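You operate a simulated robot arm through the tools that you are given. There is no shell and no other tool. Be economical: measure what you need, move in short steps, check, and stop when the job is done.

The job below is to be done with a simulated robot arm. You get a single attempt, and the scene is never put back.

Task
Take the blue marker and leave it on the steel plate on the top of the wooden bench.

The check looks at the end state, three seconds after you hand in, the way a careful person would. Anything else that was tipped, shoved, dropped, spilled or broken makes it a failure.

Robot
A 6-joint arm with a two-finger parallel gripper, fixed in place. Base frame: the origin is at the foot of the arm, x ahead of it, y to its left, z up; the work surface is at about z = -0.004. Readings come in m, rad, newtons and seconds.
With the tool pointing down near the work surface it reaches from about 0.14 to 0.6 m from the base axis. Its first joint turns from -1.152 to 1.152 rad. Payload 2.1 kg.
The tool frame sits at the grasp point between the pads (the TCP): z along the fingers, y along the line on which they close. The tips reach 0.03 m beyond it. The gripper opens to 0.094 m. The fingers are 0.028 m wide and 0.01 m thick; the gripper's body (0.05 by 0.096 m) begins 0.055 m behind the TCP.
Orientation is told as [roll, pitch, yaw] about the base's x, y, z axes, in that order, counted from this pose: with the fingers straight down and closing along the base's y, the tool's x points along the base's -x, its y along +y and its z along -z.

Tools
- The arm moves only by the tool drive_tool. Its argument "moves" is a list of rows, each an object (a shift or turn left out is 0, a gripper value left out holds the last) with "offset": the shift along the tool's x, y, z in m, a list of three; "twist": the turn about the tool's z in degrees; "hand": the finger opening in m, from 0 to 0.094. In form: [{"offset": [dx, dy, dz], "twist": twist, "hand": hand}, ...]. A call has 1 to 12 rows; each row shifts and turns the commanded pose from where the row before left it, along the tool's axes as they then stand. Rows are played at 5 a second. More than 0.05 m and 0.15 rad between two rows, or a gripper value outside its range, and nothing of the call is played. A pose out of reach is approached as far as the arm can. The call stops where the force on the tool passes 40 N (or 10 N more than at its start, if that is more) or the arm is blocked; 0.2 s more then pass. Each finger travels about 0.072 m/s and halts on what it meets, pressing with about 39 N; the grip force reading is that of the motor and also rises with nothing between the fingers. The clock runs only during rows and for 0.2 s after the last one: add rows that do not move to give the fingers time. The reply holds the time, the measured pose of the TCP, the force on the tool along the base axes, the opening and the grip force, in the units named above and with some noise.
- Cameras (640 x 400 px; columns grow to the right, rows downward): "scene" is fixed at [0.0375, -0.361, 0.4761]; the picture's right is [0.91, -0.42, 0.00], its down [-0.27, -0.57, -0.78] and it looks along [0.33, 0.70, -0.63] (base axes); focal length 340 px, centre (320, 200). "wrist" rides on the gripper at [-0.037, 0, -0.058] in the tool frame; the picture's right is [0.00, -1.00, 0.00], its down [0.97, 0.00, -0.24] and it looks along [0.24, 0.00, 0.97] (tool axes); focal length 218 px, centre (320, 200). There is no depth. A picture from a camera that has moved, and an enlarged one, comes with that camera's place and axes in the base frame and with its lens.
- grab_frame(camera): a new picture of that camera. The clock stands still meanwhile.
- inspect(camera, box): a new picture of the part [left, top, right, bottom] of that camera's present view, enlarged. The clock stands still meanwhile.
- finish_job(): hands the job in; it is judged then, once.

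Work in short steps. Places have to be worked out from the pictures, the camera data and where the tool is seen: move nearer, look again, correct. Check each grasp and each placing, and mend what went wrong. You have 90 turns and 38 pictures in all, those below and enlarged ones among them. Open the gripper and draw the arm clear of the work before you hand the job in, unless the task says otherwise; then end with one line.

The tools are called after ">>>" as a command line: name --argument value ..., lists and objects as JSON in quotes. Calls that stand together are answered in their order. drive_tool: Moves the arm, as the interface text tells. Its arguments: {"type":"object","properties":{"moves":{"type":"array","items":{"type":"object","properties":{"offset":{"type":"array","items":{"type":"number"}},"twist":{"type":"number"},"hand":{"type":"number"}}}}},"required":["moves"]} The other tools are called the same way: grab_frame (camera) takes a picture; inspect (camera, box) takes an enlarged picture of a part of a camera's view; finish_job () hands the job in.

At the start:

```text
time: 0.0
ee_pos: [0.2918, -0.0872, 0.2382]
orientation: [0.002, -0.002, 0.002]
contact_force: [0.1, 0.1, 0.1]
width: 0.0943
grasp_force: 0.0
```

scene: 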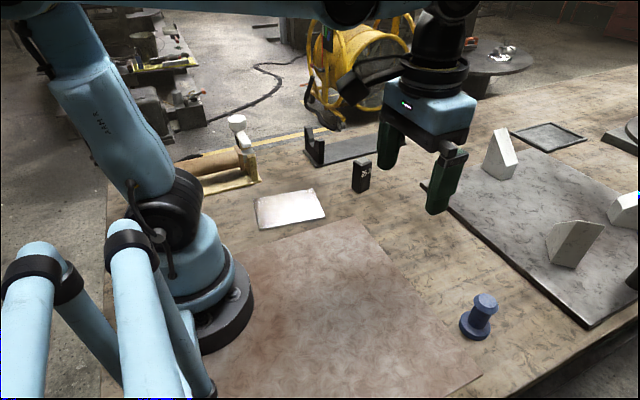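
wrist: 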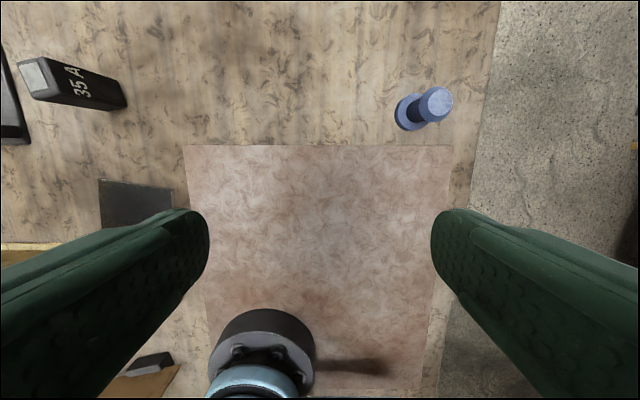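

The blue marker stands near (0.36, -0.22); the shiny thin plate near (0.21, 0.17) looks like the steel plate. I take closer looks at both, and at the large gray plate.

>>> inspect --camera "scene" --box '[430, 270, 530, 350]'

>>> inspect --camera "scene" --box '[160, 100, 400, 250]'

>>> inspect --camera "scene" --box '[430, 90, 640, 340]'

```text
5.00 times, centred on (480, 310) of scene
camera zoom: at [0.0375, -0.361, 0.4761], right [0.91, -0.42, 0.0], down [-0.27, -0.57, -0.78], along [0.33, 0.7, -0.63], focal length 1701 px, centre (-480, -350)
```

zoom: 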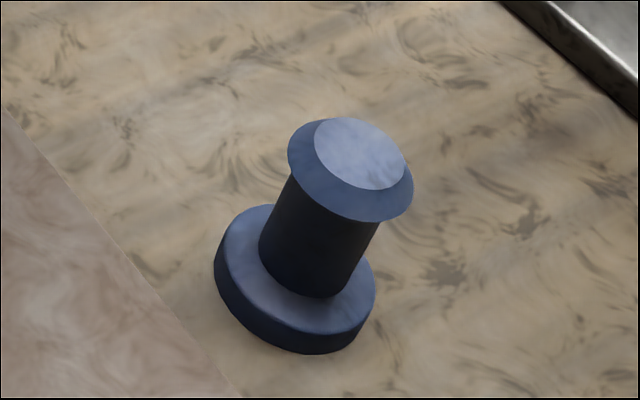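

```text
2.67 times, centred on (280, 175) of scene
camera zoom: at [0.0375, -0.361, 0.4761], right [0.91, -0.42, 0.0], down [-0.27, -0.57, -0.78], along [0.33, 0.7, -0.63], focal length 907 px, centre (427, 267)
```

zoom: 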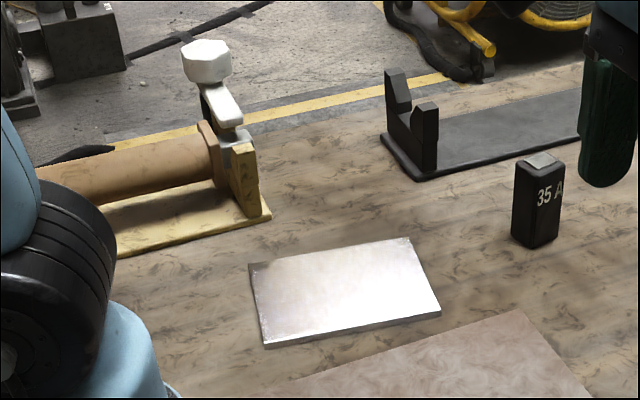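

```text
1.60 times, centred on (535, 215) of scene
camera zoom: at [0.0375, -0.361, 0.4761], right [0.91, -0.42, 0.0], down [-0.27, -0.57, -0.78], along [0.33, 0.7, -0.63], focal length 544 px, centre (-24, 176)
```

zoom: 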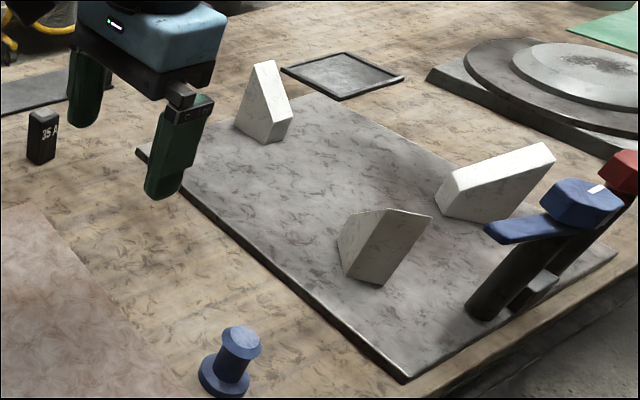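

The marker is a flanged post, about 0.07 m tall, base centred near (0.371, -0.207). The polished plate is the steel one. I move above the marker, staying high, and look again.

>>> drive_tool --moves '[{"offset": [-0.02, -0.03, 0], "hand": 0.094}, {"offset": [-0.02, -0.03, 0]}, {"offset": [-0.02, -0.03, 0]}, {"offset": [-0.019, -0.03, 0]}, {"offset": [0, 0, 0.03]}, {"offset": [0, 0, 0.03]}, {}, {}]'

>>> grab_frame --camera "wrist"

```text
time: 1.8
ee_pos: [0.3737, -0.2067, 0.1783]
orientation: [0.001, -0.003, 0.001]
contact_force: [-1.0, 0.9, -0.5]
width: 0.094
grasp_force: 0.1
```

```text
32 pictures are left
camera wrist: at [0.4098, -0.2072, 0.2375], right [0.0, -1.0, 0.0], down [-0.97, 0.0, 0.24], along [-0.24, 0.0, -0.97], focal length 218 px, centre (320, 200)
```

wrist: 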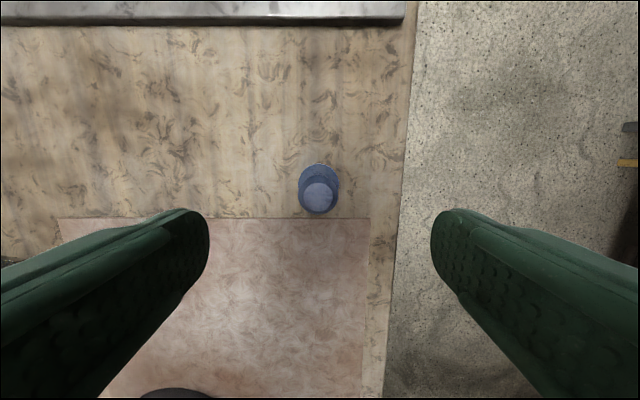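

The marker is at (0.370, -0.206), straight below. I correct x slightly and go down to z≈0.09 with the fingers either side, then look at the flange shape.

>>> drive_tool --moves '[{"offset": [0.0035, 0, 0.03]}, {"offset": [0, 0, 0.03]}, {"offset": [0, 0, 0.015]}, {"offset": [0, 0, 0.01]}, {}, {}]'

>>> inspect --camera "scene" --box '[416, 260, 544, 340]'

>>> inspect --camera "wrist" --box '[220, 130, 420, 255]'

```text
time: 3.2
ee_pos: [0.3681, -0.2084, 0.0934]
orientation: [0.001, 0.001, 0.001]
contact_force: [-0.2, -0.4, 0.1]
width: 0.0938
grasp_force: 0.0
```

```text
5.00 times, centred on (480, 300) of scene
camera zoom: at [0.0375, -0.361, 0.4761], right [0.91, -0.42, 0.0], down [-0.27, -0.57, -0.78], along [0.33, 0.7, -0.63], focal length 1701 px, centre (-480, -300)
```

zoom: 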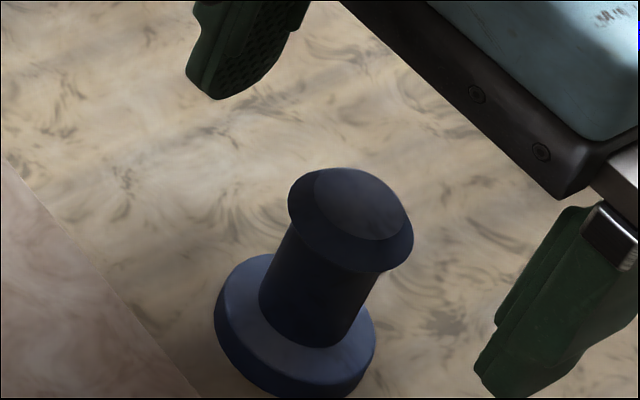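

```text
3.20 times, centred on (320, 192) of wrist
camera zoom: at [0.4043, -0.2086, 0.152], right [0.0, -1.0, 0.0], down [-0.97, 0.0, 0.24], along [-0.24, 0.0, -0.97], focal length 698 px, centre (320, 224)
```

zoom: 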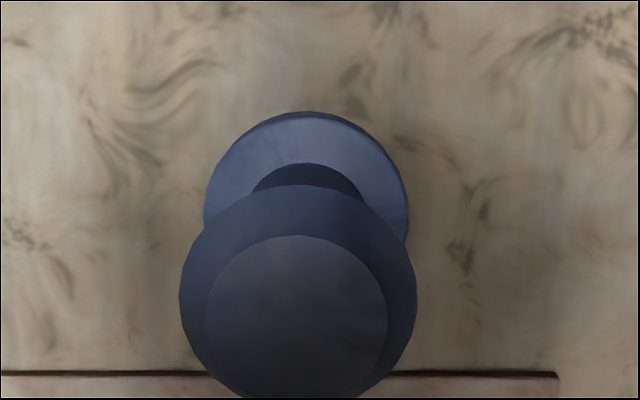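

The rim (about 34 mm across) is at (0.370, -0.2055); base about 44 mm. I correct by 2 mm and descend so the tips stay just above the base flange, then close on the top rim.

>>> drive_tool --moves '[{"offset": [-0.002, 0.0025, 0.015]}, {"offset": [0, 0, 0.015]}, {"offset": [0, 0, 0.015]}, {}, {}]'

>>> inspect --camera "scene" --box '[416, 270, 544, 350]'

```text
time: 4.4
ee_pos: [0.3699, -0.2046, 0.0484]
orientation: [0.002, -0.001, 0.001]
contact_force: [0.2, -0.1, -0.1]
width: 0.0939
grasp_force: 0.1
```

```text
5.00 times, centred on (480, 310) of scene
camera zoom: at [0.0375, -0.361, 0.4761], right [0.91, -0.42, 0.0], down [-0.27, -0.57, -0.78], along [0.33, 0.7, -0.63], focal length 1701 px, centre (-480, -350)
```

zoom: 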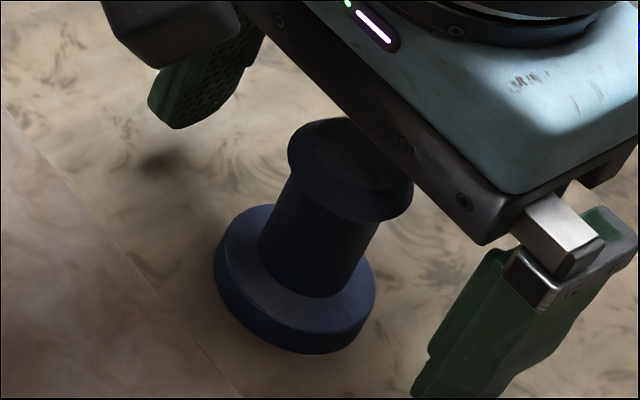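

The fingers straddle the rim. I close slowly onto it.

>>> drive_tool --moves '[{"hand": 0.07}, {"hand": 0.055}, {"hand": 0.045}, {"hand": 0.035}, {"hand": 0.02}, {"hand": 0.02}, {"hand": 0.02}]'

>>> inspect --camera "scene" --box '[416, 270, 544, 350]'

```text
time: 6.0
ee_pos: [0.3681, -0.205, 0.0486]
orientation: [0.002, -0.001, 0.001]
contact_force: [0.1, 0.0, -0.4]
width: 0.0325
grasp_force: 39.3
```

```text
5.00 times, centred on (480, 310) of scene
camera zoom: at [0.0375, -0.361, 0.4761], right [0.91, -0.42, 0.0], down [-0.27, -0.57, -0.78], along [0.33, 0.7, -0.63], focal length 1701 px, centre (-480, -350)
```

zoom: 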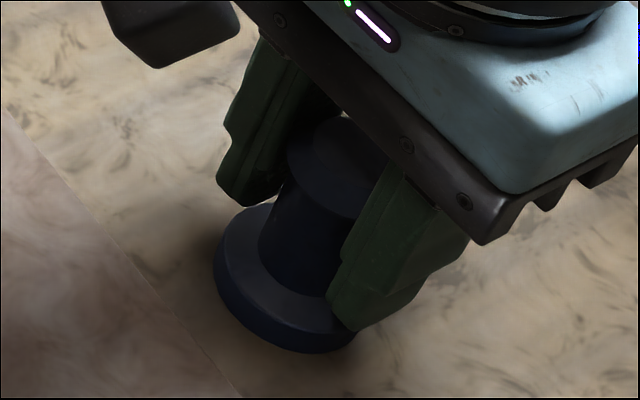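

Gripped at 32.5 mm with 39 N and the marker upright. I lift gently by 4 cm and check.

>>> drive_tool --moves '[{"offset": [0, 0, -0.005]}, {"offset": [0, 0, -0.01]}, {"offset": [0, 0, -0.012]}, {"offset": [0, 0, -0.013]}, {}, {}]'

>>> inspect --camera "scene" --box '[400, 230, 560, 330]'

```text
time: 7.4
ee_pos: [0.3697, -0.2044, 0.0887]
orientation: [0.001, -0.002, 0.001]
contact_force: [0.4, 0.1, -0.9]
width: 0.0324
grasp_force: 39.0
```

```text
4.00 times, centred on (480, 280) of scene
camera zoom: at [0.0375, -0.361, 0.4761], right [0.91, -0.42, 0.0], down [-0.27, -0.57, -0.78], along [0.33, 0.7, -0.63], focal length 1361 px, centre (-320, -120)
```

zoom: 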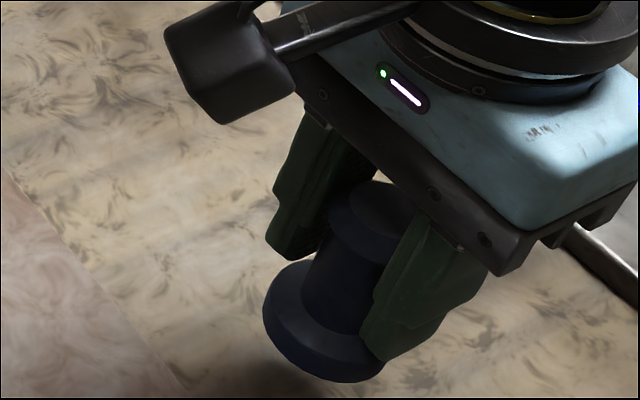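

The marker hangs upright, bottom clear of the surface. The plate centre works out to about (0.213, 0.170); I rise to z≈0.17 and carry it across.

>>> drive_tool --moves '[{"offset": [0, 0, -0.02]}, {"offset": [0, 0, -0.03]}, {"offset": [0, 0, -0.03]}, {"offset": [0.006, 0.014, 0]}, {"offset": [0.011, 0.026, 0]}, {"offset": [0.011, 0.026, 0]}, {"offset": [0.011, 0.026, 0]}, {"offset": [0.011, 0.026, 0]}, {"offset": [0.011, 0.026, 0]}, {"offset": [0.011, 0.026, 0]}, {"offset": [0.008, 0.018, 0]}, {}]'

>>> drive_tool --moves '[{"offset": [0.006, 0.014, 0]}, {"offset": [0.011, 0.026, 0]}, {"offset": [0.011, 0.026, 0]}, {"offset": [0.011, 0.026, 0]}, {"offset": [0.011, 0.026, 0]}, {"offset": [0.011, 0.026, 0]}, {"offset": [0.008, 0.018, 0]}, {}, {}]'

>>> grab_frame --camera "scene"

>>> grab_frame --camera "wrist"

```text
time: 10.0
ee_pos: [0.2888, -0.017, 0.1677]
orientation: [0.004, -0.001, 0.0]
contact_force: [-0.2, 0.2, -0.8]
width: 0.0324
grasp_force: 39.1
```

```text
time: 12.0
ee_pos: [0.2204, 0.1427, 0.1674]
orientation: [0.003, -0.001, -0.001]
contact_force: [-0.9, 0.3, -0.9]
width: 0.0324
grasp_force: 39.1
```

```text
26 pictures are left
```

scene: 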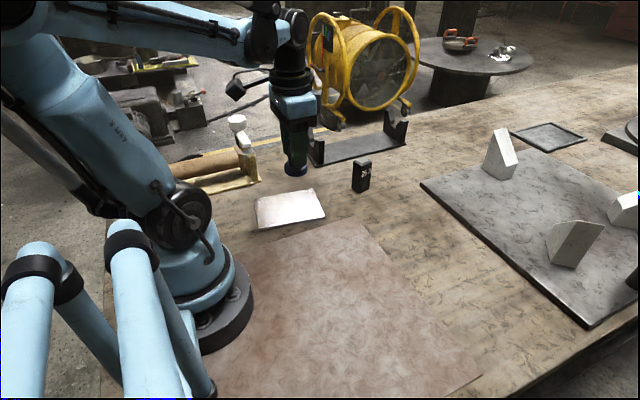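

```text
25 pictures are left
camera wrist: at [0.2573, 0.1432, 0.2266], right [0.0, -1.0, 0.0], down [-0.97, 0.0, 0.24], along [-0.24, 0.0, -0.97], focal length 218 px, centre (320, 200)
```

wrist: 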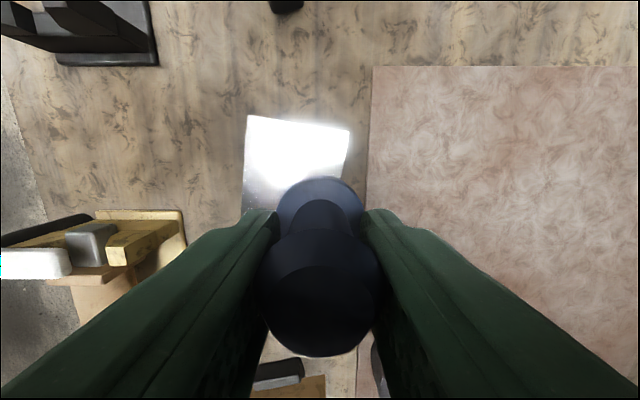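

Plate corners in the wrist view agree with my estimate. I shift to the plate centre and descend to z≈0.065, about 1 cm above contact.

>>> drive_tool --moves '[{"offset": [0.004, 0.0135, 0]}, {"offset": [0.004, 0.0135, 0]}, {"offset": [0, 0, 0.02]}, {"offset": [0, 0, 0.025]}, {"offset": [0, 0, 0.025]}, {"offset": [0, 0, 0.02]}, {"offset": [0, 0, 0.012]}, {}, {}]'

>>> inspect --camera "scene" --box '[210, 130, 370, 230]'

```text
time: 14.0
ee_pos: [0.2106, 0.172, 0.066]
orientation: [0.001, -0.003, 0.003]
contact_force: [0.5, 0.5, -1.7]
width: 0.0326
grasp_force: 39.2
```

```text
4.00 times, centred on (290, 180) of scene
camera zoom: at [0.0375, -0.361, 0.4761], right [0.91, -0.42, 0.0], down [-0.27, -0.57, -0.78], along [0.33, 0.7, -0.63], focal length 1361 px, centre (440, 280)
```

zoom: 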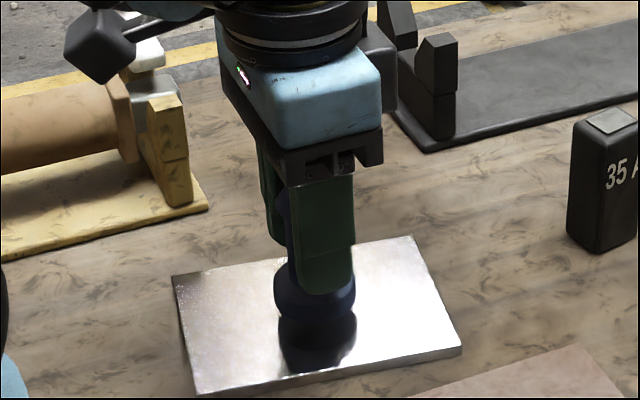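

The marker hovers over the plate's middle, clear of neighbours. I lower in small steps till the force changes.

>>> drive_tool --moves '[{"offset": [0, 0, 0.004]}, {"offset": [0, 0, 0.003]}, {"offset": [0, 0, 0.002]}, {}, {}]'

>>> inspect --camera "scene" --box '[242, 160, 338, 220]'

```text
time: 15.2
ee_pos: [0.2116, 0.1721, 0.0579]
orientation: [0.003, -0.002, 0.0]
contact_force: [0.2, -0.8, -1.2]
width: 0.0324
grasp_force: 39.0
```

```text
6.67 times, centred on (290, 190) of scene
camera zoom: at [0.0375, -0.361, 0.4761], right [0.91, -0.42, 0.0], down [-0.27, -0.57, -0.78], along [0.33, 0.7, -0.63], focal length 2268 px, centre (520, 267)
```

zoom: 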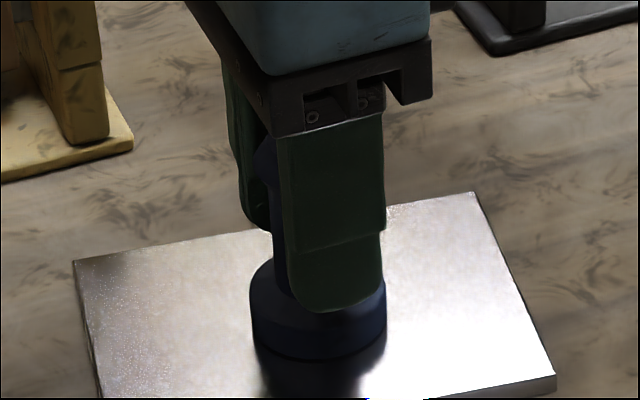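

Very close, no contact force yet. Lower millimetre by millimetre.

>>> drive_tool --moves '[{"offset": [0, 0, 0.001]}, {"offset": [0, 0, 0.001]}, {}, {}]'

>>> drive_tool --moves '[{"offset": [0, 0, 0.001]}, {}, {}]'

```text
time: 16.2
ee_pos: [0.2124, 0.1718, 0.0545]
orientation: [0.003, -0.003, 0.0]
contact_force: [-0.3, -2.2, 36.2]
width: 0.0327
grasp_force: 39.0
```

```text
time: 17.0
ee_pos: [0.2128, 0.1721, 0.0542]
orientation: [0.001, -0.002, 0.001]
contact_force: [-0.2, -1.3, 32.3]
width: 0.0325
grasp_force: 39.4
```

Contact is made (about 32 N). I ease up 1 mm and read the force before releasing.

>>> drive_tool --moves '[{"offset": [0, 0, -0.001]}, {}, {}]'

>>> inspect --camera "scene" --box '[242, 160, 338, 220]'

```text
time: 17.8
ee_pos: [0.2132, 0.1718, 0.0545]
orientation: [0.001, -0.003, 0.002]
contact_force: [-0.5, -0.7, -1.0]
width: 0.0324
grasp_force: 39.1
```

```text
6.67 times, centred on (290, 190) of scene
camera zoom: at [0.0375, -0.361, 0.4761], right [0.91, -0.42, 0.0], down [-0.27, -0.57, -0.78], along [0.33, 0.7, -0.63], focal length 2268 px, centre (520, 267)
```

zoom: 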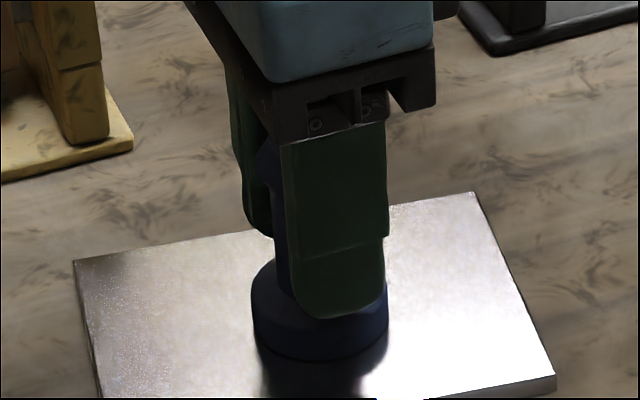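

The load is gone; the marker is upright within a millimetre of the plate. I open the fingers gradually.

>>> drive_tool --moves '[{"offset": [0, 0, 0.0004]}, {"hand": 0.036}, {"hand": 0.042}, {"hand": 0.05}, {"hand": 0.06}, {"hand": 0.075}, {"hand": 0.085}, {}]'

>>> inspect --camera "scene" --box '[210, 130, 370, 230]'

```text
time: 19.6
ee_pos: [0.2134, 0.1722, 0.0538]
orientation: [0.002, -0.001, 0.002]
contact_force: [-0.4, 0.6, 0.7]
width: 0.0849
grasp_force: 0.0
```

```text
4.00 times, centred on (290, 180) of scene
camera zoom: at [0.0375, -0.361, 0.4761], right [0.91, -0.42, 0.0], down [-0.27, -0.57, -0.78], along [0.33, 0.7, -0.63], focal length 1361 px, centre (440, 280)
```

zoom: 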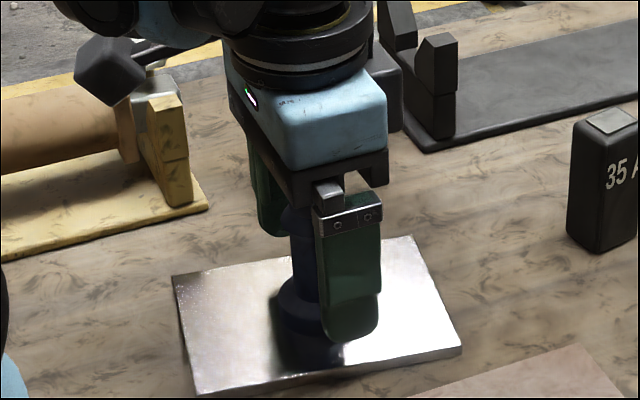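

Released and standing. I lift straight up, then move toward the start position.

>>> drive_tool --moves '[{"offset": [0, 0, -0.015]}, {"offset": [0, 0, -0.025]}, {"offset": [0, 0, -0.03]}, {"offset": [0, 0, -0.03]}, {"offset": [0, 0, -0.03]}, {"offset": [0, 0, -0.03]}, {"offset": [-0.01, -0.03, 0]}, {"offset": [-0.01, -0.03, 0]}, {"offset": [-0.01, -0.03, 0]}, {"offset": [-0.01, -0.03, 0]}, {"offset": [-0.01, -0.03, 0]}, {}]'

>>> grab_frame --camera "scene"

>>> inspect --camera "scene" --box '[210, 130, 370, 230]'

```text
time: 22.2
ee_pos: [0.2624, 0.0224, 0.2135]
orientation: [0.002, -0.001, 0.001]
contact_force: [-0.4, 0.3, -0.4]
width: 0.085
grasp_force: 0.0
```

```text
20 pictures are left
```

scene: 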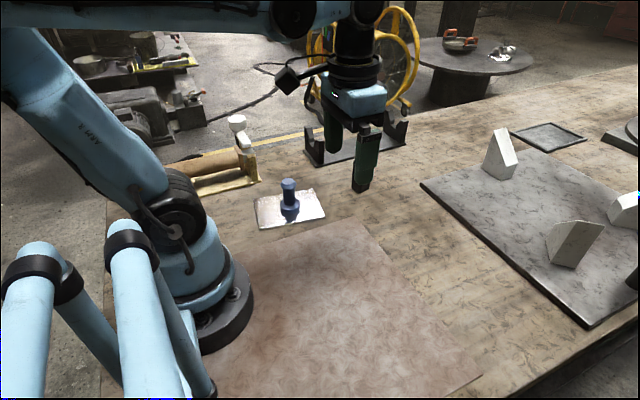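

```text
4.00 times, centred on (290, 180) of scene
camera zoom: at [0.0375, -0.361, 0.4761], right [0.91, -0.42, 0.0], down [-0.27, -0.57, -0.78], along [0.33, 0.7, -0.63], focal length 1361 px, centre (440, 280)
```

zoom: 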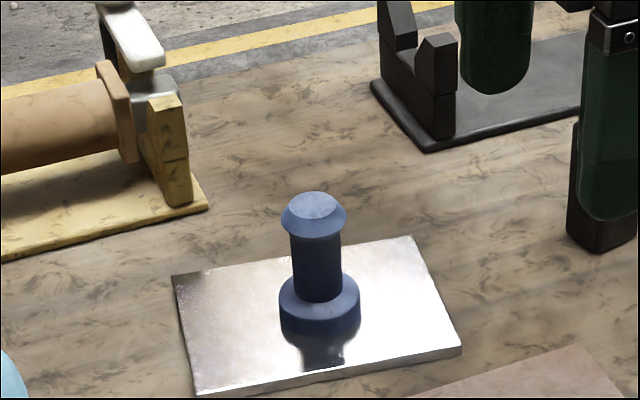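

The marker stands upright in the middle of the steel plate, nothing else has moved, and the arm is clear. I hand in.

>>> finish_job

```text
The job is handed in.
```

The blue marker is standing upright near the centre of the steel plate, nothing else was visibly disturbed, and the arm was clear with the gripper open when I handed in.
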